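You operate a simulated robot arm through the tools that you are given. There is no shell and no other tool.

You run a simulated robot arm. Do the job below in one go: nothing can be reset, and whatever is moved stays where it is left.

Task
Put things in order on the island top. At the end: the white milk bottle stands where the beige small tin stood; the green melt pot from the island top stands on top of the white butter dish; the beige small tin from the island top stands where the pepper mill stood; the clear glass with a blue band stands where the white milk bottle stood; the pepper mill stands where the green melt pot stood; whatever was shut is shut again. Leave all else as you found it, and nothing knocked over.

It is judged by the outcome, as a careful person would: the job done as asked, and still so three seconds after it is handed in. It fails if anything else is knocked over, pushed out of place, dropped, spilled or broken.

Robot
A 7-joint arm with a two-finger parallel gripper, fixed in place. Base frame: the origin is at the foot of the arm, x ahead of it, y to its left, z up; the work surface is at about z = 0. Lengths are in mm, angles in degrees, forces in N, time in s.
With the tool pointing down near the work surface it reaches from about 240 to 620 mm from the base axis. Its first joint turns from -66.0 to 66.0 degrees. Payload 2.6 kg.
Tool frame: the origin (TCP) lies between the finger pads and is the grasp point; the fingertips stand 30 mm ahead of it; z points along the fingers, y is the line along which they close. The gripper opens to 94 mm. The fingers are 28 mm wide and 10 mm thick; the gripper's body (50 by 96 mm) begins 55 mm behind the TCP.
Orientation is told as [roll, pitch, yaw] about the base's x, y, z axes, in that order, counted from this pose: with the fingers straight down and closing along the base's y, the tool's x points along the base's -x, its y along +y and its z along -z.

Tools
- The arm moves only by the tool move_arm. Its argument "moves" is one flat list of numbers, 7 for each row, row after row: the shift along the tool's x, y, z in m, then the turn, a rotation vector about the tool's x, y, z in degrees, then the gripper command, from -1 (fully open) to 1 (shut), values between in proportion. In form: [x, y, z, rx, ry, rz, hand, x, y, z, rx, ry, rz, hand, ...]. A call has 1 to 20 rows; each row is the pose to reach, as a shift and turn from the pose commanded when the call began, along the tool's axes at that moment. A row lasts 0.2 s, in which the tool goes at most 50 mm and 8.6 degrees; a call with a longer step from one row to the next is refused whole, and so is a gripper value outside its range. Where a pose cannot be reached the arm comes as near as it can. A force on the tool above 40 N (or 10 N above the force at the start of the call, whichever is more), or a blocked arm, ends the call early, and 0.2 s more pass. Each finger travels about 72 mm/s and halts on what it meets, pressing with about 43 N; the grip force reading is that of the motor and also rises with nothing between the fingers. The clock runs only during rows and for 0.2 s after the last one: add rows that repeat a pose to give the fingers time. It gives the time, the measured TCP pose, the force on the tool (base axes), the opening and the grip force at its end, in the units of the frame above (readings bear some noise), with the torque about the TCP (base axes, N m) and any sound that the robot's microphone picked up.
- Cameras (640 x 400 px; columns grow to the right, rows downward): "scene" is fixed at [43.1, 441.4, 555.9]; the picture's right is [-0.67, -0.74, 0.00], its down [-0.48, 0.43, -0.77] and it looks along [0.57, -0.51, -0.64] (base axes); focal length 232 px, centre (320, 200). "wrist" rides on the gripper at [76, 14, -103] in the tool frame; the picture's right is [-0.18, 0.98, 0.00], its down [-0.75, -0.14, -0.64] and it looks along [-0.63, -0.12, 0.77] (tool axes); focal length 243 px, centre (320, 200). There is no depth. A picture from a camera that has moved, and an enlarged one, comes with that camera's place and axes in the base frame and with its lens.
- capture(camera): a new picture of that camera. The clock stands still meanwhile.
- close_up(camera, box): a new picture of the part [left, top, right, bottom] of that camera's present view, enlarged. The clock stands still meanwhile.
- finish_job(): hands the job in; it is judged then, once.

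Places have to be worked out from the pictures, the camera data and where the tool is seen. Open the gripper and draw the arm clear of the work before you hand the job in, unless the task says otherwise.

The tools are called after "Emit:" by a JSON object that holds its "op" and its "data". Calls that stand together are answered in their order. move_arm: Moves the arm, as the interface text tells. Its arguments: {"type":"object","properties":{"moves":{"type":"array"}},"required":["moves"]} The other tools are called the same way: capture (camera) takes a picture; close_up (camera, box) takes an enlarged picture of a part of a camera's view; finish_job () hands the job in.

At the start:

```text
t: 0.0
tool_pos: [416.6, -79.8, 296.1]
ee_rot: [0.0, 0.1, 0.0]
contact_force: [-0.3, 1.0, 0.7]
ft_torque: [-0.05, 0.01, -0.03]
grip_width: 93.8
gripper_force: 0.1
```

scene: 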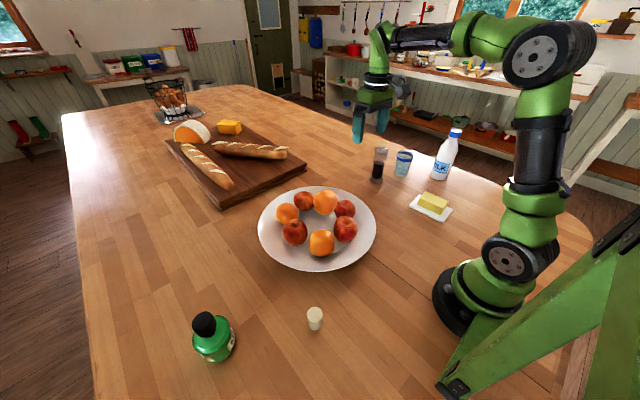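
wrist: 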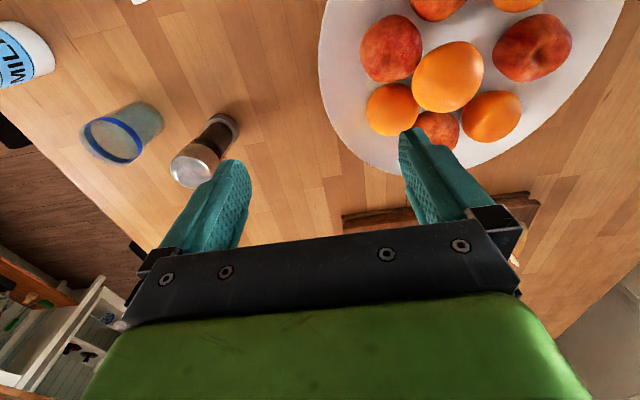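

I'll begin by looking closely at the objects: pepper mill, glass, milk bottle, butter dish on the right of the scene; the green pot and beige tin at the bottom.

Emit:
{"op": "close_up", "data": {"camera": "scene", "box": [340, 110, 500, 230]}}

Emit:
{"op": "close_up", "data": {"camera": "scene", "box": [170, 280, 350, 390]}}

Emit:
{"op": "close_up", "data": {"camera": "wrist", "box": [0, 0, 320, 200]}}

```text
3.33 times, centred on (420, 170) of scene
camera zoom: at [43.1, 441.4, 555.9], right [-0.67, -0.74, 0.0], down [-0.48, 0.43, -0.77], along [0.57, -0.51, -0.64], focal length 775 px, centre (-13, 300)
```

zoom: 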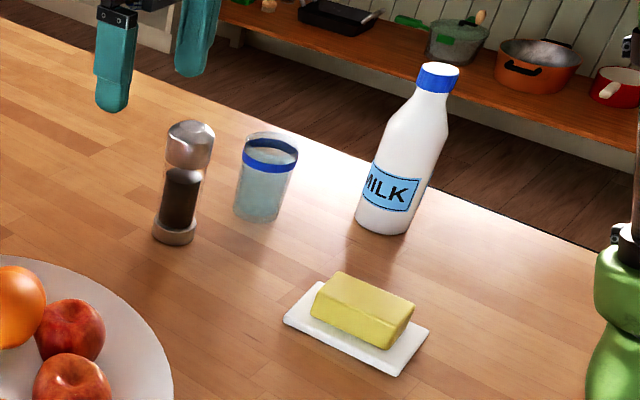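

```text
3.56 times, centred on (260, 335) of scene
camera zoom: at [43.1, 441.4, 555.9], right [-0.67, -0.74, 0.0], down [-0.48, 0.43, -0.77], along [0.57, -0.51, -0.64], focal length 826 px, centre (533, -280)
```

zoom: 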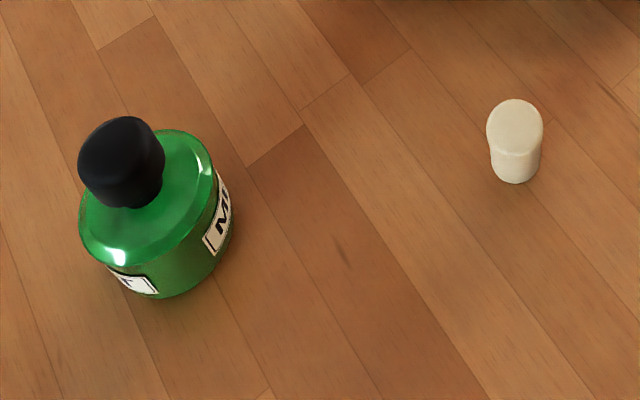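

```text
2.00 times, centred on (160, 100) of wrist
camera zoom: at [339.4, -67.2, 398.8], right [0.18, 0.98, 0.0], down [0.75, -0.14, 0.64], along [0.63, -0.12, -0.77], focal length 485 px, centre (640, 400)
```

zoom: 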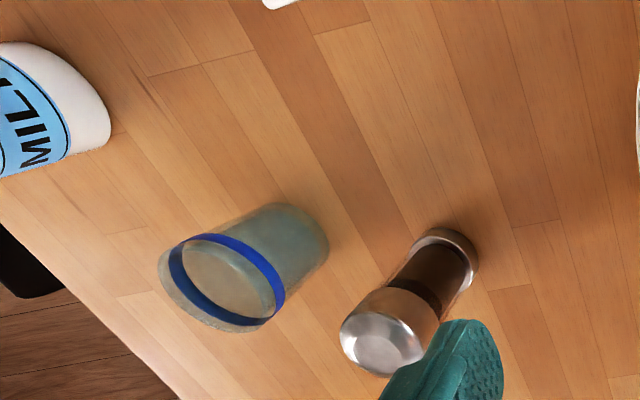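

The objects triangulate at roughly: pot (326,485), tin (216,302), pepper mill (478,-259), glass (444,-390), milk bottle (324,-495) and butter dish (239,-269). No spare spot is needed if I go in the order pot, pepper, tin, milk, glass, so I'm swinging high over to the pot for a look with the wrist camera.

Emit:
{"op": "move_arm", "data": {"moves": [-0.0091, 0.0351, 0, 0, 0, -4, -1, -0.0153, 0.0708, 0, 0, 0, -8, -1, -0.0185, 0.1072, 0, 0, 0, -12, -1, -0.0187, 0.1441, 0, 0, 0, -16, -1, -0.0158, 0.1804, 0, 0, 0, -20, -1, -0.0097, 0.2175, 0, 0, 0, -24, -1, -0.0004, 0.2542, 0, 0, 0, -28, -1, 0.0121, 0.2904, 0, 0, 0, -32, -1, 0.0278, 0.3256, 0, 0, 0, -36, -1, 0.0465, 0.3597, 0, 0, 0, -40, -1, 0.0683, 0.3923, 0, 0, 0, -44, -1, 0.0929, 0.4233, 0, 0, 0, -48, -1, 0.1203, 0.4523, 0, 0, 0, -52, -1, 0.1503, 0.4791, 0, 0, 0, -56, -1, 0.1503, 0.4791, 0, 0, 0, -56, -1]}}

```text
t: 3.2
tool_pos: [265.8, 397.6, 295.7]
ee_rot: [0.1, 0.0, 56.1]
contact_force: [0.3, 0.6, 0.1]
ft_torque: [0.02, 0.02, 0.01]
grip_width: 93.9
gripper_force: 0.1
```

The arm reached (266,398,296) with yaw 56 as expected. Now I look at the pot with the wrist camera, and take a scene check.

Emit:
{"op": "capture", "data": {"camera": "wrist"}}

Emit:
{"op": "capture", "data": {"camera": "scene"}}

```text
taken
camera wrist: at [211.7, 341.7, 397.9], right [-0.71, 0.7, 0.0], down [0.54, 0.55, 0.64], along [0.45, 0.46, -0.77], focal length 243 px, centre (320, 200)
```

wrist: 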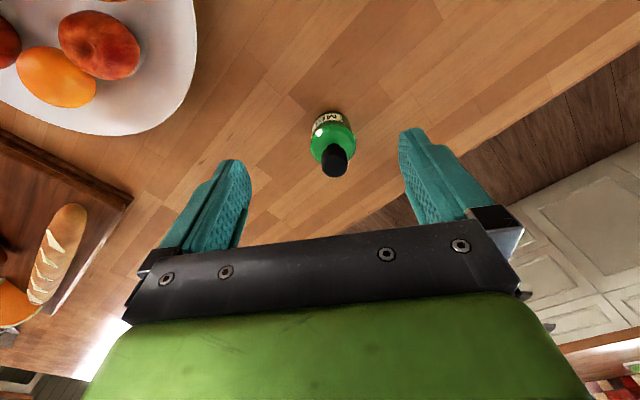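

```text
taken
```

scene: 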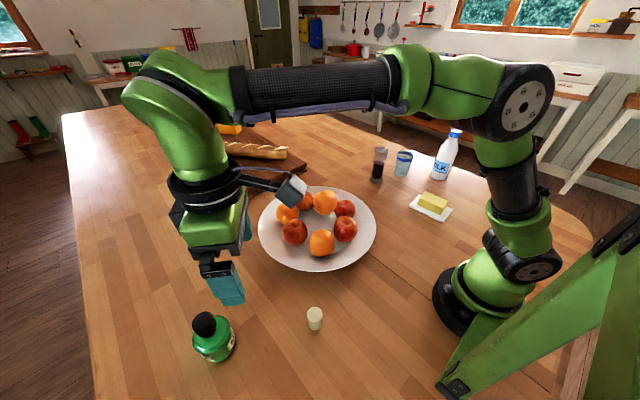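

The pot is ahead of the tool in the wrist view; I enlarge it for a precise fix and size.

Emit:
{"op": "close_up", "data": {"camera": "wrist", "box": [280, 90, 392, 190]}}

Emit:
{"op": "close_up", "data": {"camera": "wrist", "box": [200, 0, 460, 200]}}

```text
4.00 times, centred on (336, 140) of wrist
camera zoom: at [211.7, 341.7, 397.9], right [-0.71, 0.7, 0.0], down [0.54, 0.55, 0.64], along [0.45, 0.46, -0.77], focal length 970 px, centre (256, 440)
```

zoom: 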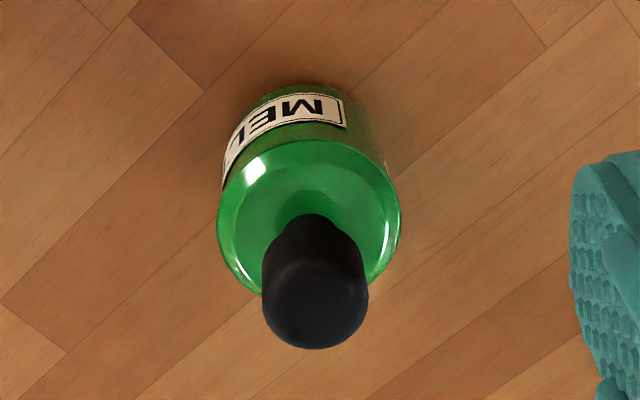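

```text
2.00 times, centred on (330, 100) of wrist
camera zoom: at [211.7, 341.7, 397.9], right [-0.71, 0.7, 0.0], down [0.54, 0.55, 0.64], along [0.45, 0.46, -0.77], focal length 485 px, centre (300, 400)
```

zoom: 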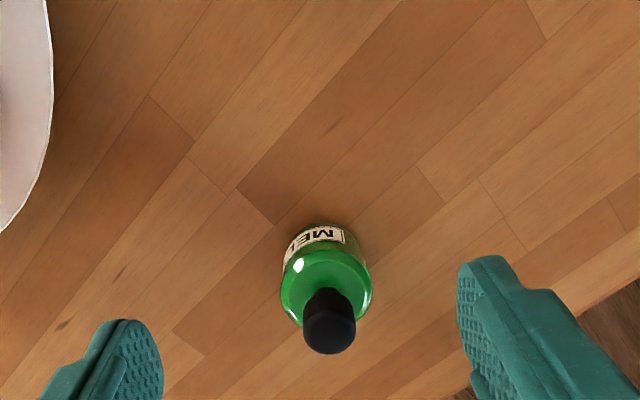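

The pot base is near (320.5,484), about 72 mm across, shoulder at z≈51, black cap about 36 mm across up to z≈108. Before gripping it I enlarge the butter dish and tin in the scene camera to plan placements.

Emit:
{"op": "close_up", "data": {"camera": "scene", "box": [400, 180, 464, 220]}}

Emit:
{"op": "close_up", "data": {"camera": "scene", "box": [290, 295, 338, 335]}}

```text
10.00 times, centred on (432, 200) of scene
camera zoom: at [43.0, 441.4, 555.9], right [-0.67, -0.74, 0.0], down [-0.48, 0.43, -0.77], along [0.57, -0.51, -0.64], focal length 2324 px, centre (-800, 200)
```

zoom: 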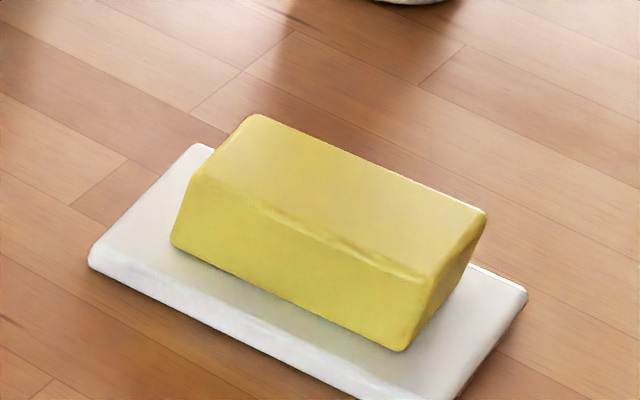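

```text
10.00 times, centred on (314, 315) of scene
camera zoom: at [43.0, 441.4, 555.9], right [-0.67, -0.74, 0.0], down [-0.48, 0.43, -0.77], along [0.57, -0.51, -0.64], focal length 2324 px, centre (380, -950)
```

zoom: 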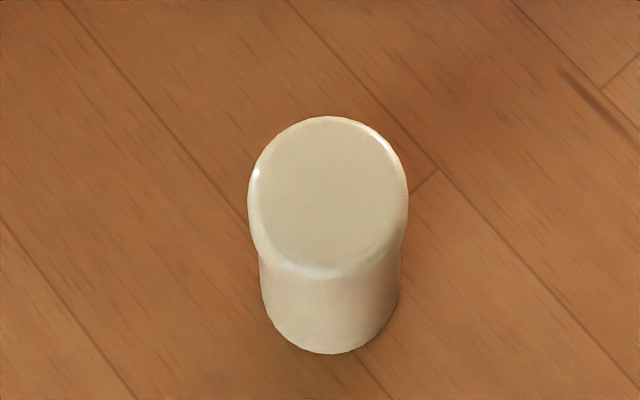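

The tin sits near (218,299), about 34 mm wide and 44 tall; the butter block's top is about 82×49 mm at z≈38, centred near (240,-268). Now I move over the pot's cap to z≈150 and check alignment.

Emit:
{"op": "move_arm", "data": {"moves": [-0.034, 0.001, 0.01, 0, 0, 0, -1, -0.068, 0.002, 0.02, 0, 0, 0, -1, -0.1026, 0.0031, 0.04, 0, 0, 0, -1, -0.1026, 0.0031, 0.075, 0, 0, 0, -1, -0.1026, 0.0031, 0.11, 0, 0, 0, -1, -0.1026, 0.0031, 0.14, 0, 0, 0, -1, -0.1026, 0.0031, 0.14, 0, 0, 0, -1]}}

Emit:
{"op": "capture", "data": {"camera": "wrist"}}

Emit:
{"op": "close_up", "data": {"camera": "scene", "box": [150, 240, 310, 380]}}

```text
t: 4.8
tool_pos: [333.6, 502.0, 161.1]
ee_rot: [0.1, 0.1, 55.9]
contact_force: [0.1, -0.6, -0.1]
ft_torque: [-0.02, 0.0, 0.0]
grip_width: 94.2
gripper_force: 0.1
out of reach, approached as far as the arm can: row 3, 5, 6, 7
```

```text
taken
camera wrist: at [278.6, 447.1, 263.6], right [-0.71, 0.7, 0.0], down [0.54, 0.55, 0.64], along [0.45, 0.46, -0.77], focal length 243 px, centre (320, 200)
```

wrist: 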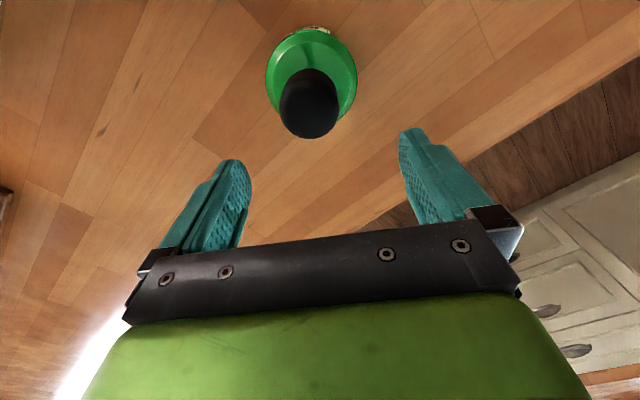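

```text
2.86 times, centred on (230, 310) of scene
camera zoom: at [43.1, 441.4, 555.9], right [-0.67, -0.74, 0.0], down [-0.48, 0.43, -0.77], along [0.57, -0.51, -0.64], focal length 664 px, centre (577, -114)
```

zoom: 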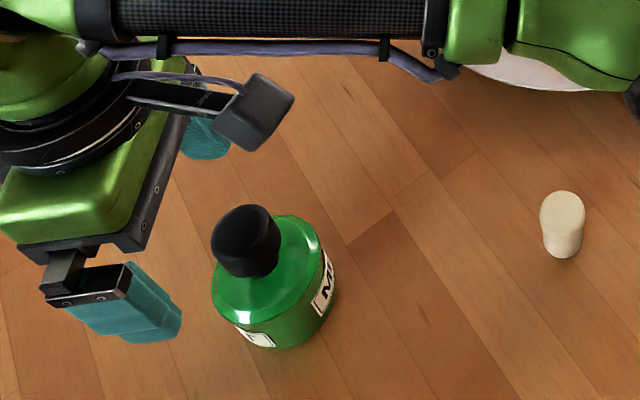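

The arm stopped short of the commanded pose: TCP is at (334,502,161), about 20 mm beyond the cap. I send a short hold to see whether it settles onto the commanded pose.

Emit:
{"op": "move_arm", "data": {"moves": [0, 0, 0, 0, 0, 0, -1, 0, 0, 0, 0, 0, 0, -1]}}

```text
t: 5.4
tool_pos: [333.5, 503.4, 160.3]
ee_rot: [0.0, 0.2, 55.9]
contact_force: [0.7, 0.1, 0.2]
ft_torque: [-0.02, 0.02, -0.01]
grip_width: 93.9
gripper_force: 0.2
```

It now takes this as its commanded pose. The cap is 23 mm closer to the base, so I shift back inward at this height and see if the arm follows.

Emit:
{"op": "move_arm", "data": {"moves": [0.012, 0, 0, 0, 0, 0, -1, 0.0234, 0, 0, 0, 0, 0, -1, 0.0234, 0, 0, 0, 0, 0, -1]}}

```text
t: 6.2
tool_pos: [333.4, 502.3, 163.0]
ee_rot: [-0.1, 0.1, 56.1]
contact_force: [-0.5, 1.0, 0.5]
ft_torque: [-0.02, 0.0, -0.03]
grip_width: 93.9
gripper_force: 0.1
out of reach, approached as far as the arm can: row 1, 2, 3
```

It didn't follow inward; I check the arm's configuration in the scene picture before trying another way.

Emit:
{"op": "capture", "data": {"camera": "scene"}}

```text
taken
```

scene: 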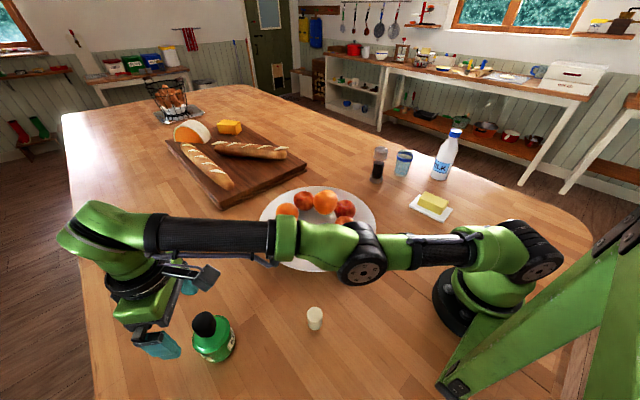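

The arm looks almost fully stretched with the elbow near the straight line; I enlarge it to judge how the elbow is bent.

Emit:
{"op": "close_up", "data": {"camera": "scene", "box": [240, 160, 600, 360]}}

Emit:
{"op": "close_up", "data": {"camera": "scene", "box": [40, 170, 300, 370]}}

```text
1.78 times, centred on (420, 260) of scene
camera zoom: at [43.1, 441.4, 555.9], right [-0.67, -0.74, 0.0], down [-0.48, 0.43, -0.77], along [0.57, -0.51, -0.64], focal length 413 px, centre (142, 93)
```

zoom: 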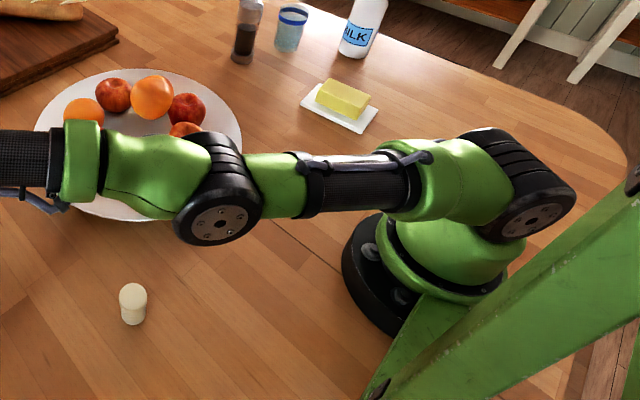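

```text
2.00 times, centred on (170, 270) of scene
camera zoom: at [43.1, 441.4, 555.9], right [-0.67, -0.74, 0.0], down [-0.48, 0.43, -0.77], along [0.57, -0.51, -0.64], focal length 465 px, centre (620, 60)
```

zoom: 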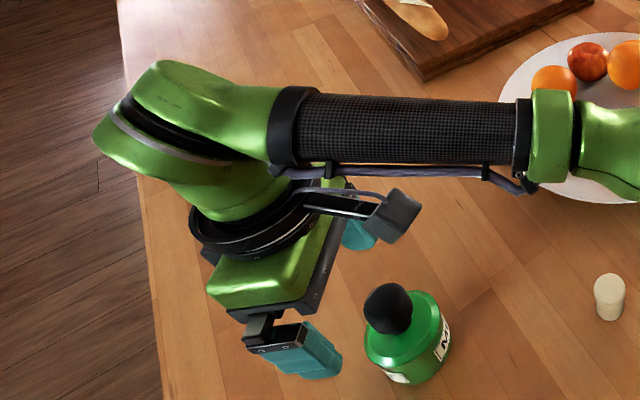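

The upper arm and forearm are in one line: the arm went straight on the way down (the shoulder is low, so reach shrinks with height). I'll raise and pull the tool well inward, away from the objects, so the elbow bends again, then re-approach lower where reach is longer.

Emit:
{"op": "move_arm", "data": {"moves": [0.02, 0, -0.035, 0, 0, 0, -1, 0.05, 0, -0.07, 0, 0, 0, -1, 0.085, 0, -0.1, 0, 0, 0, -1, 0.12, 0, -0.13, 0, 0, 0, -1, 0.12, 0, -0.13, 0, 0, 0, -1]}}

Emit:
{"op": "capture", "data": {"camera": "scene"}}

```text
t: 7.4
tool_pos: [300.5, 455.4, 313.0]
ee_rot: [0.0, 0.0, 55.9]
contact_force: [0.0, -0.4, 0.0]
ft_torque: [-0.02, 0.03, -0.05]
grip_width: 93.9
gripper_force: 0.1
out of reach, approached as far as the arm can: row 1, 2, 3, 4, 5
```

```text
taken
```

scene: 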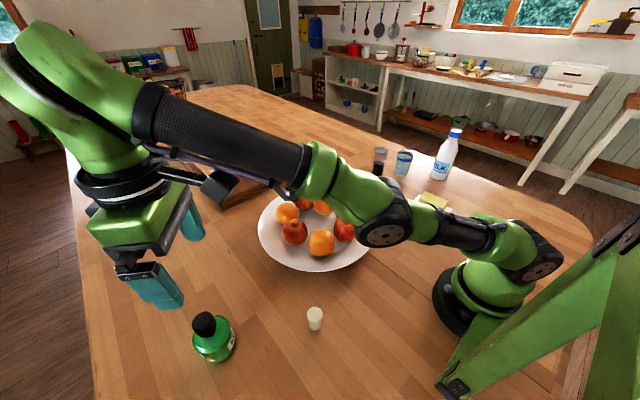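

Still straight; the solver needs a larger inward demand to bend the elbow. At this height everything is clear, so I command a bigger inward pull.

Emit:
{"op": "move_arm", "data": {"moves": [0.045, 0, 0, 0, 0, 0, -1, 0.09, 0, 0, 0, 0, 0, -1, 0.13, 0, 0, 0, 0, 0, -1, 0.17, 0, 0, 0, 0, 0, -1, 0.17, 0, 0, 0, 0, 0, -1, 0.17, 0, 0, 0, 0, 0, -1]}}

Emit:
{"op": "capture", "data": {"camera": "scene"}}

```text
t: 8.8
tool_pos: [207.3, 315.5, 309.7]
ee_rot: [0.0, 0.0, 56.0]
contact_force: [0.9, -0.3, -0.5]
ft_torque: [0.03, 0.03, -0.04]
grip_width: 93.9
gripper_force: 0.0
out of reach, approached as far as the arm can: row 1
```

```text
taken
```

scene: 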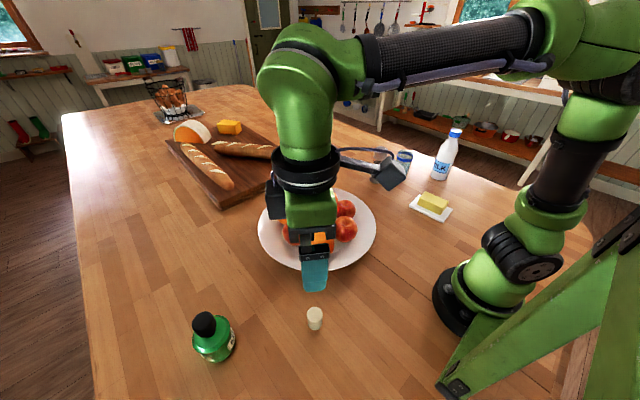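

The elbow is up again. Fitting the straight-arm readings gives max radius ≈ sqrt(618²−(z−21)²), so I must keep far targets low. The tin is right under the tool now, so I take a wrist look at it.

Emit:
{"op": "capture", "data": {"camera": "wrist"}}

```text
taken
camera wrist: at [151.6, 259.3, 413.3], right [-0.71, 0.7, 0.0], down [0.54, 0.55, 0.64], along [0.45, 0.46, -0.77], focal length 243 px, centre (320, 200)
```

wrist: 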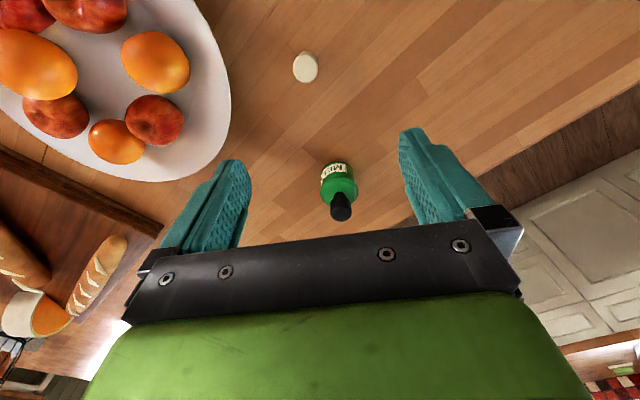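

The tin is confirmed at (217.6,298.7). Now I go to radius 500 in line with the pot at z=125, well inside reach, so I can slide in radially with the fingers straddling the cap.

Emit:
{"op": "move_arm", "data": {"moves": [-0.0204, 0, 0.0308, 0, 0, 0, -1, -0.0408, 0, 0.0616, 0, 0, 0, -1, -0.0613, 0, 0.0924, 0, 0, 0, -1, -0.0817, 0, 0.1231, 0, 0, 0, -1, -0.1021, 0, 0.1539, 0, 0, 0, -1, -0.1225, -0.0006, 0.1847, 0, 0, 0, -1, -0.1225, -0.0006, 0.1847, 0, 0, 0, -1]}}

Emit:
{"op": "capture", "data": {"camera": "wrist"}}

Emit:
{"op": "close_up", "data": {"camera": "scene", "box": [150, 240, 310, 380]}}

```text
t: 10.4
tool_pos: [275.2, 418.6, 127.4]
ee_rot: [0.1, 0.0, 55.9]
contact_force: [-0.3, 0.3, 0.0]
ft_torque: [-0.01, 0.0, 0.03]
grip_width: 93.7
gripper_force: 0.0
```

```text
taken
camera wrist: at [220.7, 363.0, 230.1], right [-0.71, 0.7, 0.0], down [0.54, 0.55, 0.64], along [0.45, 0.46, -0.77], focal length 243 px, centre (320, 200)
```

wrist: 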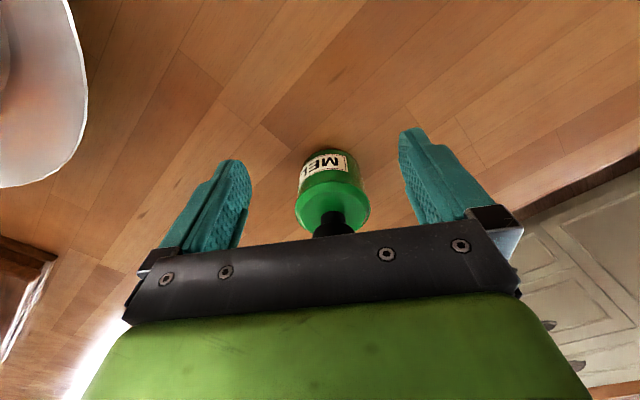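

```text
2.86 times, centred on (230, 310) of scene
camera zoom: at [43.1, 441.4, 555.9], right [-0.67, -0.74, 0.0], down [-0.48, 0.43, -0.77], along [0.57, -0.51, -0.64], focal length 664 px, centre (577, -114)
```

zoom: 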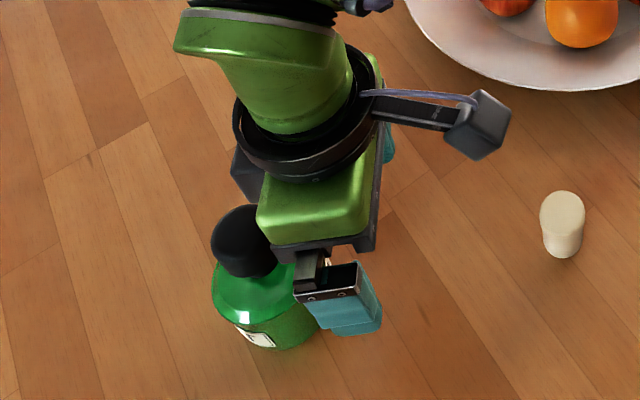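

The pot's axis fixes consistently at (321,484); the cap seems to span z≈80–112 with a sloping shoulder below. I slide in radially at this height (fingertips at ~97) and then look again.

Emit:
{"op": "move_arm", "data": {"moves": [-0.0266, -0.0004, 0, 0, 0, 0, -1, -0.0532, -0.0007, 0, 0, 0, 0, -1, -0.0797, -0.0011, 0, 0, 0, 0, -1, -0.0797, -0.0011, 0, 0, 0, 0, -1]}}

Emit:
{"op": "capture", "data": {"camera": "wrist"}}

Emit:
{"op": "close_up", "data": {"camera": "scene", "box": [150, 270, 270, 380]}}

```text
t: 11.4
tool_pos: [320.9, 482.7, 126.2]
ee_rot: [0.0, -0.1, 56.0]
contact_force: [0.0, 0.5, -1.0]
ft_torque: [0.01, 0.01, -0.02]
grip_width: 93.9
gripper_force: 0.1
```

```text
taken
camera wrist: at [266.4, 426.2, 230.2], right [-0.71, 0.7, 0.0], down [0.54, 0.55, 0.64], along [0.45, 0.46, -0.77], focal length 243 px, centre (320, 200)
```

wrist: 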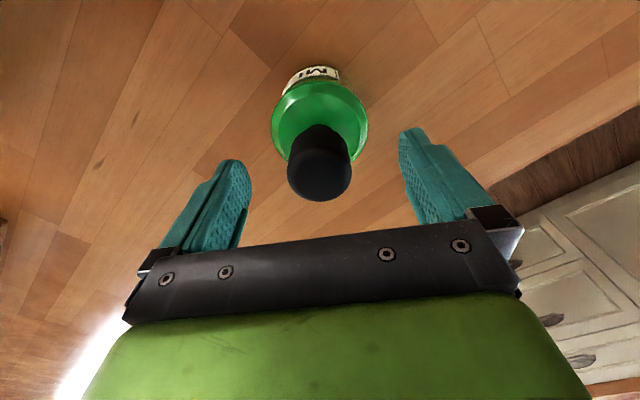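

```text
3.64 times, centred on (210, 325) of scene
camera zoom: at [43.1, 441.4, 555.9], right [-0.67, -0.74, 0.0], down [-0.48, 0.43, -0.77], along [0.57, -0.51, -0.64], focal length 845 px, centre (720, -254)
```

zoom: 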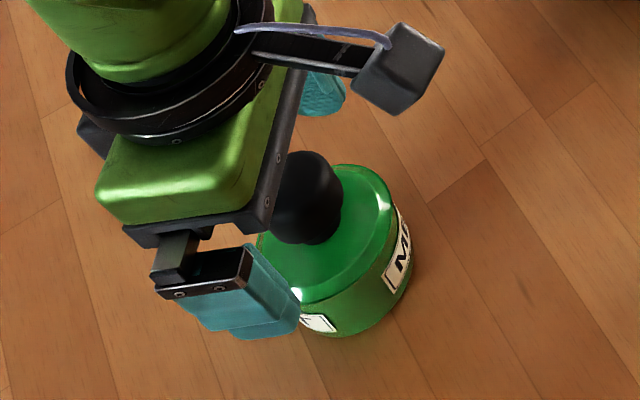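

The cap is laterally centred and just ~2 mm farther out. I descend to z≈104 (tips ~74, below the cap's bottom edge but above the shoulder) and close.

Emit:
{"op": "move_arm", "data": {"moves": [-0.002, 0, 0.011, 0, 0, 0, -1, -0.002, 0, 0.022, 0, 0, 0, -1, -0.002, 0, 0.022, 0, 0, 0, 0, -0.002, 0, 0.022, 0, 0, 0, 0.6, -0.002, 0, 0.022, 0, 0, 0, 1, -0.002, 0, 0.022, 0, 0, 0, 1, -0.002, 0, 0.022, 0, 0, 0, 1]}}

Emit:
{"op": "capture", "data": {"camera": "wrist"}}

Emit:
{"op": "close_up", "data": {"camera": "scene", "box": [150, 270, 270, 380]}}

```text
t: 13.0
tool_pos: [322.5, 483.7, 103.4]
ee_rot: [0.0, 0.0, 56.0]
contact_force: [0.3, -0.8, 0.2]
ft_torque: [0.02, -0.03, -0.01]
grip_width: 36.8
gripper_force: 43.1
```

```text
taken
camera wrist: at [267.5, 428.6, 207.5], right [-0.71, 0.7, 0.0], down [0.54, 0.55, 0.64], along [0.45, 0.46, -0.77], focal length 243 px, centre (320, 200)
```

wrist: 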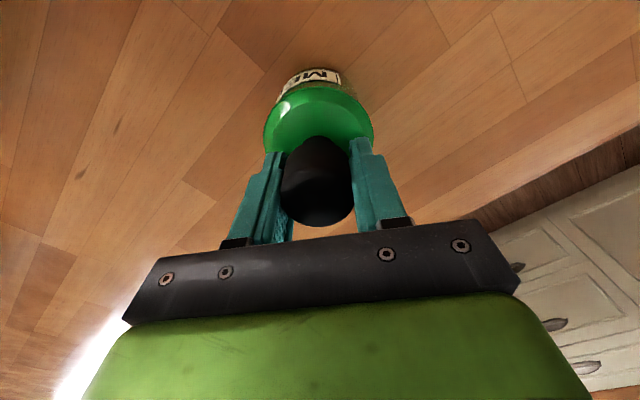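

```text
3.64 times, centred on (210, 325) of scene
camera zoom: at [43.1, 441.4, 555.9], right [-0.67, -0.74, 0.0], down [-0.48, 0.43, -0.77], along [0.57, -0.51, -0.64], focal length 845 px, centre (720, -254)
```

zoom: 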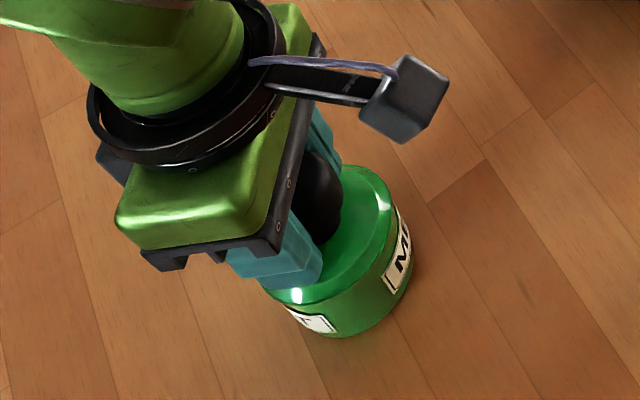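

The gripper holds the cap at 36.8 mm with 43 N; the pot's axis (its place) is about (322,484). I lift slightly, draw radially inward and then up.

Emit:
{"op": "move_arm", "data": {"moves": [0, 0, -0.008, 0, 0, 0, 1, 0, 0, -0.025, 0, 0, 0, 1, 0.01, 0, -0.045, 0, 0, 0, 1, 0.035, 0, -0.065, 0, 0, 0, 1, 0.065, 0, -0.09, 0, 0, 0, 1, 0.095, 0, -0.12, 0, 0, 0, 1, 0.125, 0, -0.15, 0, 0, 0, 1, 0.155, 0, -0.177, 0, 0, 0, 1, 0.17, 0, -0.177, 0, 0, 0, 1, 0.17, 0, -0.177, 0, 0, 0, 1]}}

Emit:
{"op": "capture", "data": {"camera": "wrist"}}

Emit:
{"op": "capture", "data": {"camera": "scene"}}

```text
t: 15.2
tool_pos: [227.0, 341.5, 284.2]
ee_rot: [0.1, 0.0, 56.0]
contact_force: [-0.5, -0.3, -1.7]
ft_torque: [0.0, -0.01, 0.02]
grip_width: 36.7
gripper_force: 42.7
```

```text
taken
camera wrist: at [171.9, 285.9, 385.9], right [-0.71, 0.7, 0.0], down [0.54, 0.55, 0.64], along [0.45, 0.46, -0.77], focal length 243 px, centre (320, 200)
```

wrist: 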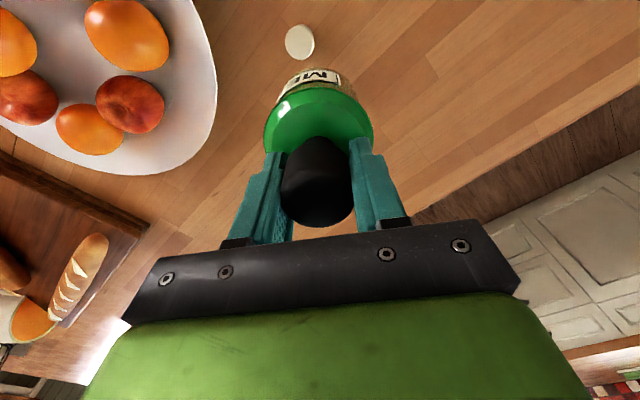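

```text
taken
```

scene: 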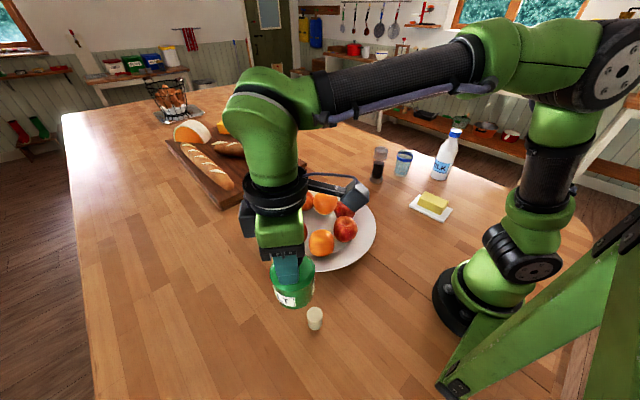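

The pot hangs straight (about 0.17 kg) with the bottom near z≈180. I swing it along an arc of radius 410 at this height toward the right side, over the fruit with clearance.

Emit:
{"op": "move_arm", "data": {"moves": [0.0002, -0.0143, 0, 0, 0, 2, 1, 0.001, -0.0286, 0, 0, 0, 4, 1, 0.004, -0.0571, 0, 0, 0, 8, 1, 0.009, -0.0852, 0, 0, 0, 12, 1, 0.0159, -0.113, 0, 0, 0, 16, 1, 0.0247, -0.1402, 0, 0, 0, 20, 1, 0.0354, -0.1668, 0, 0, 0, 24, 1, 0.048, -0.1925, 0, 0, 0, 28, 1, 0.0623, -0.2173, 0, 0, 0, 32, 1, 0.0783, -0.241, 0, 0, 0, 36, 1, 0.0959, -0.2635, 0, 0, 0, 40, 1, 0.1151, -0.2848, 0, 0, 0, 44, 1, 0.1357, -0.3047, 0, 0, 0, 48, 1, 0.1576, -0.3231, 0, 0, 0, 52, 1, 0.1807, -0.3399, 0, 0, 0, 56, 1, 0.205, -0.3551, 0, 0, 0, 60, 1, 0.2303, -0.3685, 0, 0, 0, 64, 1, 0.2564, -0.3801, 0, 0, 0, 68, 1, 0.2833, -0.3899, 0, 0, 0, 72, 1, 0.3108, -0.3978, 0, 0, 0, 76, 1]}}

Emit:
{"op": "capture", "data": {"camera": "wrist"}}

```text
t: 19.4
tool_pos: [383.9, -136.4, 282.6]
ee_rot: [0.0, 0.0, -20.1]
contact_force: [1.0, -0.3, -2.1]
ft_torque: [-0.02, 0.01, 0.02]
grip_width: 36.3
gripper_force: 42.8
```

```text
taken
camera wrist: at [315.9, -97.9, 384.5], right [0.51, 0.86, 0.0], down [0.66, -0.39, 0.64], along [0.55, -0.33, -0.77], focal length 243 px, centre (320, 200)
```

wrist: 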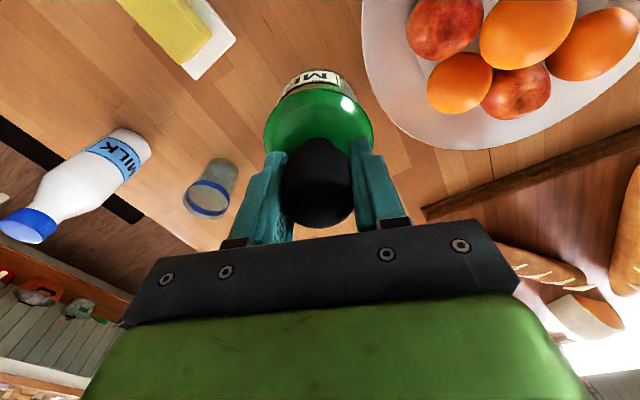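

The butter dish is at the top-left edge of the wrist view. I draw in about 80 mm so the whole dish comes into view beside the hanging pot.

Emit:
{"op": "move_arm", "data": {"moves": [0.02, 0, 0, 0, 0, 0, 1, 0.05, 0, 0, 0, 0, 0, 1, 0.08, 0, 0, 0, 0, 0, 1, 0.08, 0, 0, 0, 0, 0, 1]}}

Emit:
{"op": "capture", "data": {"camera": "wrist"}}

Emit:
{"op": "close_up", "data": {"camera": "wrist", "box": [120, 40, 280, 140]}}

```text
t: 20.4
tool_pos: [306.9, -106.5, 281.7]
ee_rot: [0.0, 0.0, -20.0]
contact_force: [-0.3, 0.9, -1.3]
ft_torque: [0.0, -0.04, -0.02]
grip_width: 36.2
gripper_force: 42.8
```

```text
taken
camera wrist: at [239.5, -68.8, 384.3], right [0.51, 0.86, 0.0], down [0.66, -0.39, 0.64], along [0.55, -0.33, -0.77], focal length 243 px, centre (320, 200)
```

wrist: 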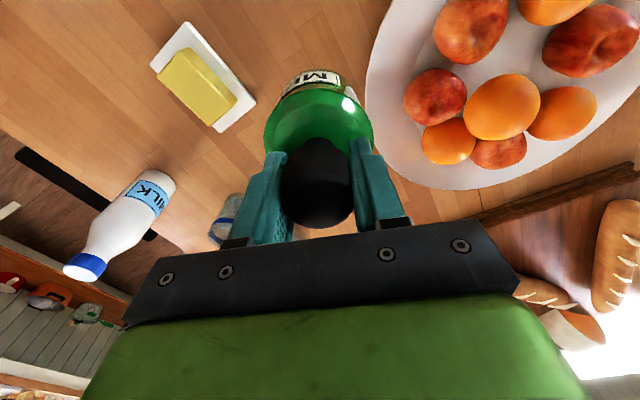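

```text
4.00 times, centred on (200, 90) of wrist
camera zoom: at [239.5, -68.8, 384.3], right [0.51, 0.86, 0.0], down [0.66, -0.39, 0.64], along [0.55, -0.33, -0.77], focal length 970 px, centre (800, 640)
```

zoom: 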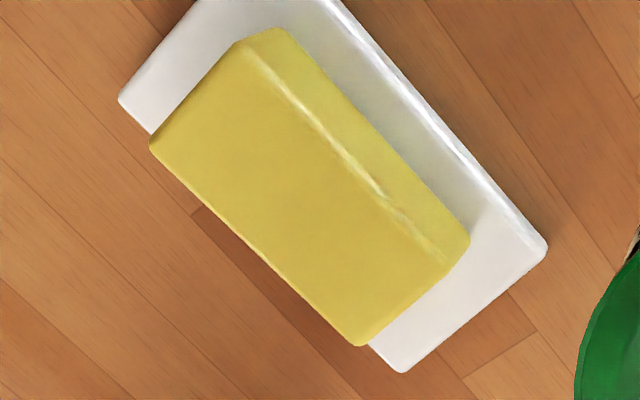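

Wrist and scene views agree: butter top centre ≈ (239,-262), top at z≈42, dish plate centred at the same point. I move the pot over it and lower to z≈175 (pot bottom ~72).

Emit:
{"op": "move_arm", "data": {"moves": [0.0018, -0.028, 0, 0, 0, 4.7, 1, 0.0035, -0.0563, 0, 0, 0, 9.3, 1, 0.0053, -0.0845, 0, 0, 0, 14, 1, 0.007, -0.1127, 0, 0, 0, 18.7, 1, 0.0088, -0.1408, 0, 0, 0, 23.3, 1, 0.0105, -0.169, 0, 0, 0, 28, 1, 0.0105, -0.169, 0.02, 0, 0, 28, 1, 0.0105, -0.169, 0.05, 0, 0, 28, 1, 0.0105, -0.169, 0.08, 0, 0, 28, 1, 0.0105, -0.169, 0.107, 0, 0, 28, 1, 0.0105, -0.169, 0.107, 0, 0, 28, 1]}}

Emit:
{"op": "capture", "data": {"camera": "wrist"}}

Emit:
{"op": "close_up", "data": {"camera": "scene", "box": [370, 130, 500, 240]}}

```text
t: 22.8
tool_pos: [240.3, -264.7, 176.6]
ee_rot: [-0.1, 0.0, -48.0]
contact_force: [-0.1, 0.2, -3.0]
ft_torque: [0.01, 0.02, -0.01]
grip_width: 35.9
gripper_force: 42.8
```

```text
taken
camera wrist: at [199.5, -200.0, 278.9], right [0.85, 0.52, 0.0], down [0.4, -0.65, 0.64], along [0.33, -0.55, -0.77], focal length 243 px, centre (320, 200)
```

wrist: 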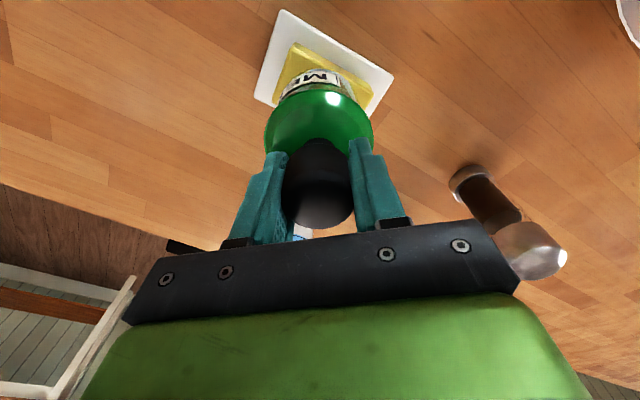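

```text
3.64 times, centred on (435, 185) of scene
camera zoom: at [43.1, 441.4, 555.9], right [-0.67, -0.74, 0.0], down [-0.48, 0.43, -0.77], along [0.57, -0.51, -0.64], focal length 845 px, centre (-98, 254)
```

zoom: 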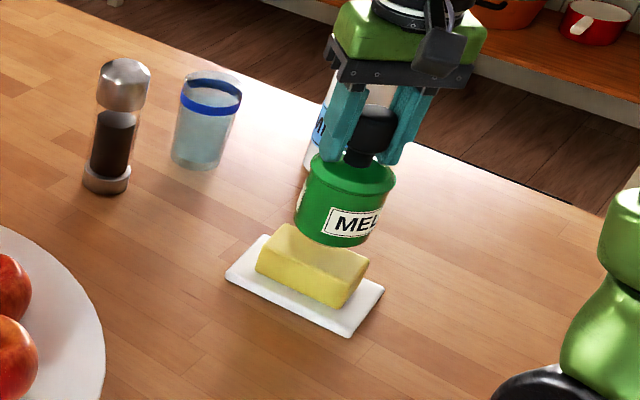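

The tool is at (240.3,-264.7), so I correct ~3 mm inward and lower to just above the expected contact height (TCP ≈145).

Emit:
{"op": "move_arm", "data": {"moves": [0.002, 0.0005, 0.01, 0, 0, 0, 1, 0.003, 0.001, 0.02, 0, 0, 0, 1, 0.003, 0.001, 0.026, 0, 0, 0, 1, 0.003, 0.001, 0.026, 0, 0, 0, 1]}}

Emit:
{"op": "close_up", "data": {"camera": "scene", "box": [390, 150, 470, 230]}}

Emit:
{"op": "close_up", "data": {"camera": "wrist", "box": [220, 0, 420, 140]}}

```text
t: 23.8
tool_pos: [240.5, -262.5, 151.2]
ee_rot: [0.0, -0.1, -48.0]
contact_force: [-3.4, 3.3, 12.8]
ft_torque: [0.21, 0.33, -0.03]
grip_width: 35.9
gripper_force: 42.9
```

```text
5.00 times, centred on (430, 190) of scene
camera zoom: at [43.0, 441.4, 555.9], right [-0.67, -0.74, 0.0], down [-0.48, 0.43, -0.77], along [0.57, -0.51, -0.64], focal length 1162 px, centre (-230, 250)
```

zoom: 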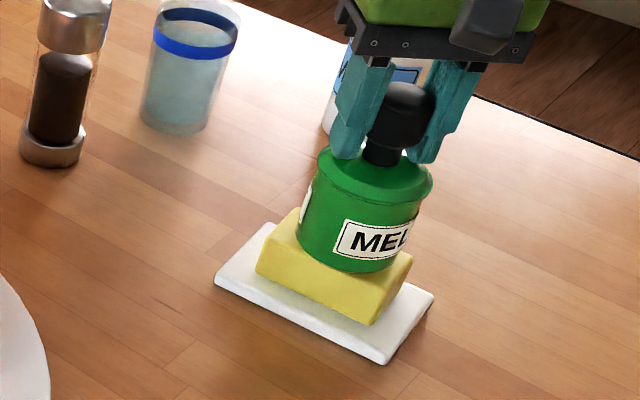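

```text
2.86 times, centred on (320, 70) of wrist
camera zoom: at [198.9, -196.4, 253.1], right [0.85, 0.52, 0.0], down [0.4, -0.65, 0.64], along [0.34, -0.55, -0.77], focal length 693 px, centre (320, 571)
```

zoom: 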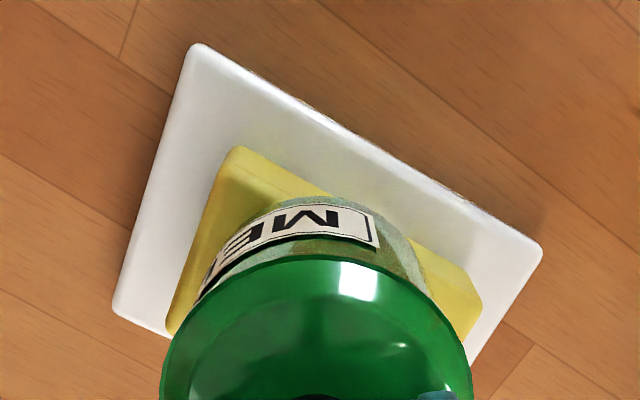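

The pot has touched down (force +13 N at TCP z≈151). I look closer to judge how the pot sits on the butter before releasing.

Emit:
{"op": "close_up", "data": {"camera": "scene", "box": [405, 165, 453, 225]}}

Emit:
{"op": "capture", "data": {"camera": "wrist"}}

```text
6.67 times, centred on (429, 195) of scene
camera zoom: at [43.0, 441.4, 555.9], right [-0.67, -0.74, 0.0], down [-0.48, 0.43, -0.77], along [0.57, -0.51, -0.64], focal length 1550 px, centre (-407, 233)
```

zoom: 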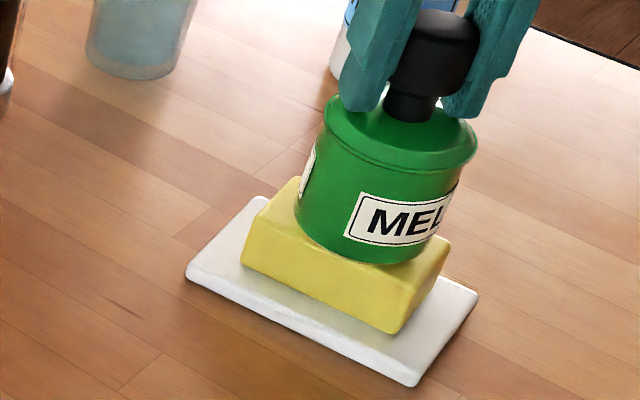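

```text
taken
camera wrist: at [198.9, -196.4, 253.1], right [0.85, 0.52, 0.0], down [0.4, -0.65, 0.64], along [0.34, -0.55, -0.77], focal length 243 px, centre (320, 200)
```

wrist: 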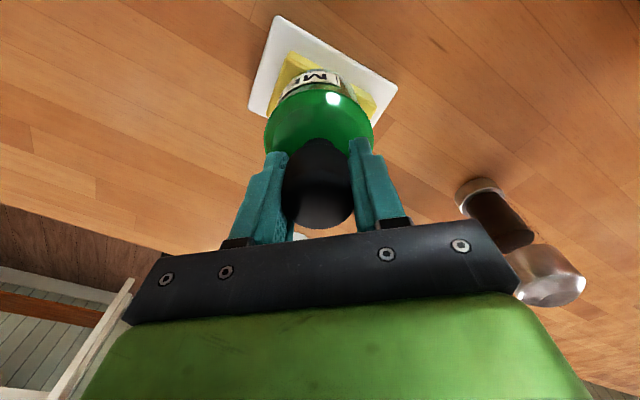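

Comparing pot base with butter directly in both views, the pot sits ~4–5 mm too far out (toward −y). I lift 10 mm, shift it back, and lower again to just above contact.

Emit:
{"op": "move_arm", "data": {"moves": [0, 0, -0.005, 0, 0, 0, 1, 0, 0, -0.012, 0, 0, 0, 1, 0.0035, 0.0018, -0.012, 0, 0, 0, 1, 0.0035, 0.0018, -0.012, 0, 0, 0, 1]}}

Emit:
{"op": "close_up", "data": {"camera": "wrist", "box": [220, 0, 420, 140]}}

Emit:
{"op": "close_up", "data": {"camera": "scene", "box": [405, 165, 453, 225]}}

```text
t: 24.8
tool_pos: [239.2, -256.5, 160.6]
ee_rot: [0.0, -0.1, -48.0]
contact_force: [0.5, -0.4, -2.4]
ft_torque: [0.0, 0.0, -0.01]
grip_width: 35.8
gripper_force: 43.2
```

```text
2.86 times, centred on (320, 70) of wrist
camera zoom: at [197.7, -192.2, 263.8], right [0.85, 0.52, 0.0], down [0.4, -0.65, 0.64], along [0.33, -0.55, -0.77], focal length 693 px, centre (320, 571)
```

zoom: 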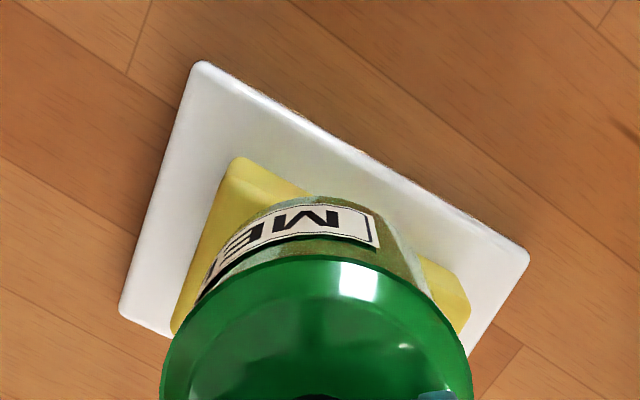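

```text
6.67 times, centred on (429, 195) of scene
camera zoom: at [43.1, 441.4, 555.9], right [-0.67, -0.74, 0.0], down [-0.48, 0.43, -0.77], along [0.57, -0.51, -0.64], focal length 1550 px, centre (-407, 233)
```

zoom: 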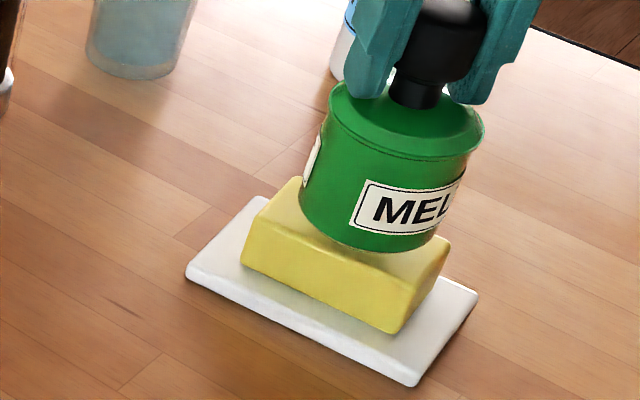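

Now the pot is well centred over the butter in both views. I lower it slowly to the contact height.

Emit:
{"op": "move_arm", "data": {"moves": [0, 0, 0.004, 0, 0, 0, 1, 0, 0, 0.007, 0, 0, 0, 1, 0, 0, 0.0085, 0, 0, 0, 1, 0, 0, 0.0085, 0, 0, 0, 1]}}

```text
t: 25.8
tool_pos: [238.6, -258.2, 152.6]
ee_rot: [0.0, 0.1, -48.0]
contact_force: [-0.1, 0.0, -2.1]
ft_torque: [0.02, -0.02, 0.0]
grip_width: 35.9
gripper_force: 43.7
```

No contact yet (force still just the pot's weight). I continue in 0.7 mm steps.

Emit:
{"op": "move_arm", "data": {"moves": [0, 0, 0.0007, 0, 0, 0, 1, 0, 0, 0.0014, 0, 0, 0, 1, 0, 0, 0.0014, 0, 0, 0, 1]}}

```text
t: 26.6
tool_pos: [238.9, -257.5, 150.3]
ee_rot: [-0.1, -0.1, -48.1]
contact_force: [0.0, 0.2, -2.1]
ft_torque: [0.01, -0.01, 0.02]
grip_width: 36.2
gripper_force: 43.2
```

Still free. I keep lowering in small steps.

Emit:
{"op": "move_arm", "data": {"moves": [0, 0, 0.0008, 0, 0, 0, 1, 0, 0, 0.0016, 0, 0, 0, 1, 0, 0, 0.0016, 0, 0, 0, 1]}}

```text
t: 27.4
tool_pos: [238.3, -256.5, 149.8]
ee_rot: [0.1, -0.1, -48.0]
contact_force: [-0.5, 4.5, 14.5]
ft_torque: [0.22, 0.27, -0.05]
grip_width: 35.7
gripper_force: 42.8
```

Contact is made (about 15 N, evenly on the butter). I ease up half a millimetre and open the fingers gradually, then look.

Emit:
{"op": "move_arm", "data": {"moves": [0, 0, -0.0006, 0, 0, 0, 1, 0, 0, -0.0006, 0, 0, 0, 0.2, 0, 0, -0.0006, 0, 0, 0, 0.1, 0, 0, -0.0006, 0, 0, 0, 0, 0, 0, -0.0006, 0, 0, 0, -0.2, 0, 0, -0.0006, 0, 0, 0, -0.2]}}

Emit:
{"op": "close_up", "data": {"camera": "scene", "box": [395, 145, 475, 225]}}

Emit:
{"op": "close_up", "data": {"camera": "wrist", "box": [160, 0, 480, 220]}}

```text
t: 28.8
tool_pos: [238.2, -258.0, 150.3]
ee_rot: [-0.1, 0.0, -48.0]
contact_force: [0.4, 0.2, 0.5]
ft_torque: [-0.01, 0.02, -0.02]
grip_width: 56.3
gripper_force: 0.0
```

```text
5.00 times, centred on (435, 185) of scene
camera zoom: at [43.1, 441.4, 555.9], right [-0.67, -0.74, 0.0], down [-0.48, 0.43, -0.77], along [0.57, -0.51, -0.64], focal length 1162 px, centre (-255, 275)
```

zoom: 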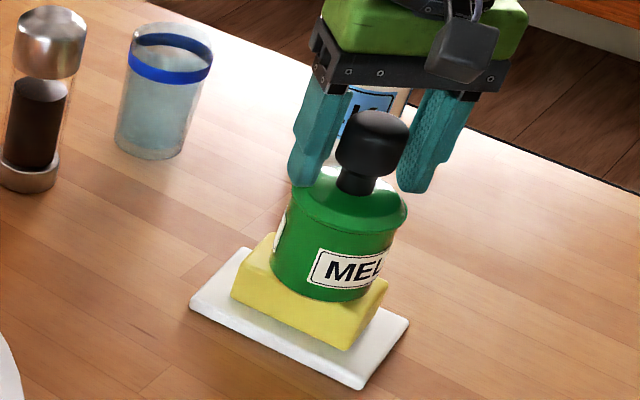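

```text
1.82 times, centred on (320, 110) of wrist
camera zoom: at [197.1, -192.1, 253.3], right [0.85, 0.52, 0.0], down [0.4, -0.65, 0.64], along [0.33, -0.55, -0.77], focal length 441 px, centre (320, 364)
```

zoom: 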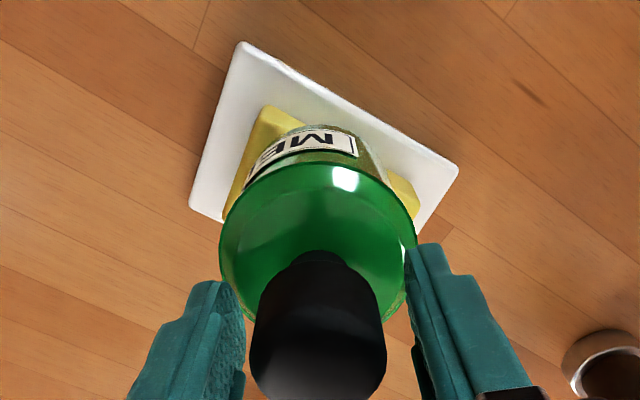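

The pot stands on the butter and the fingers are clear of the cap. I raise the hand straight up, clear of the cap, and check the pot from above.

Emit:
{"op": "move_arm", "data": {"moves": [0, 0, -0.01, 0, 0, 0, -0.2, 0, 0, -0.035, 0, 0, 0, -0.2, 0, 0, -0.07, 0, 0, 0, -0.2, 0, 0, -0.11, 0, 0, 0, -0.4, 0, 0, -0.13, 0, 0, 0, -1, 0, 0, -0.13, 0, 0, 0, -1]}}

Emit:
{"op": "close_up", "data": {"camera": "scene", "box": [405, 165, 453, 225]}}

Emit:
{"op": "capture", "data": {"camera": "wrist"}}

```text
t: 30.2
tool_pos: [238.4, -256.3, 280.2]
ee_rot: [-0.1, 0.1, -48.0]
contact_force: [-0.1, 0.4, 1.2]
ft_torque: [0.01, -0.01, -0.02]
grip_width: 94.1
gripper_force: 0.1
```

```text
6.67 times, centred on (429, 195) of scene
camera zoom: at [43.1, 441.4, 555.9], right [-0.67, -0.74, 0.0], down [-0.48, 0.43, -0.77], along [0.57, -0.51, -0.64], focal length 1550 px, centre (-407, 233)
```

zoom: 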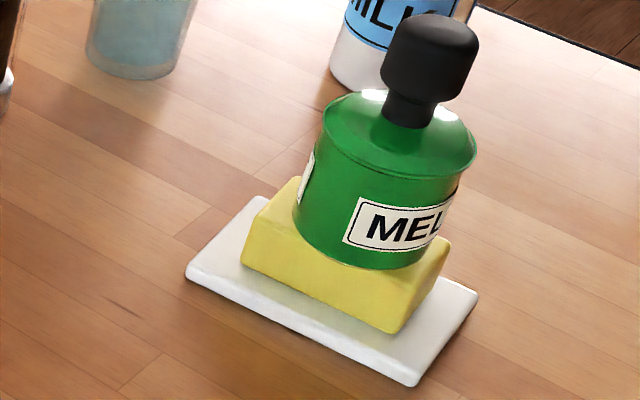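

```text
taken
camera wrist: at [198.1, -191.4, 382.5], right [0.85, 0.52, 0.0], down [0.4, -0.65, 0.64], along [0.33, -0.55, -0.77], focal length 243 px, centre (320, 200)
```

wrist: 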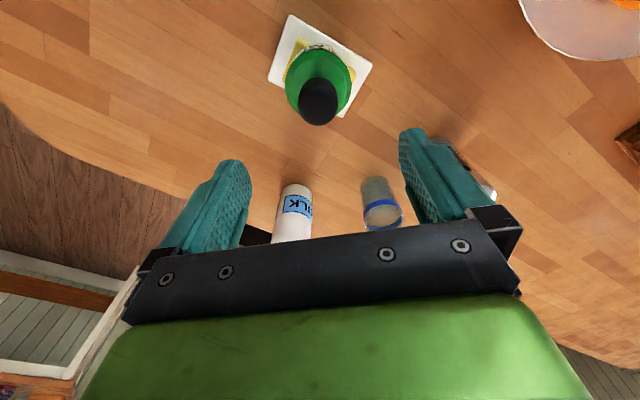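

The pot stands upright on its own. I enlarge the wrist view to judge how centred it is on the butter.

Emit:
{"op": "close_up", "data": {"camera": "wrist", "box": [250, 0, 394, 135]}}

```text
2.96 times, centred on (322, 68) of wrist
camera zoom: at [198.1, -191.4, 382.5], right [0.85, 0.52, 0.0], down [0.4, -0.65, 0.64], along [0.33, -0.55, -0.77], focal length 719 px, centre (314, 593)
```

zoom: 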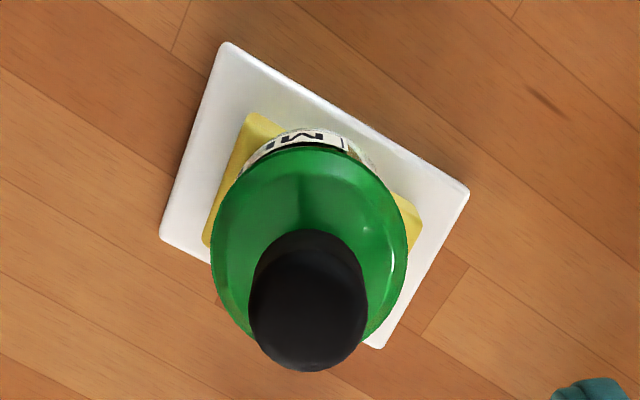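

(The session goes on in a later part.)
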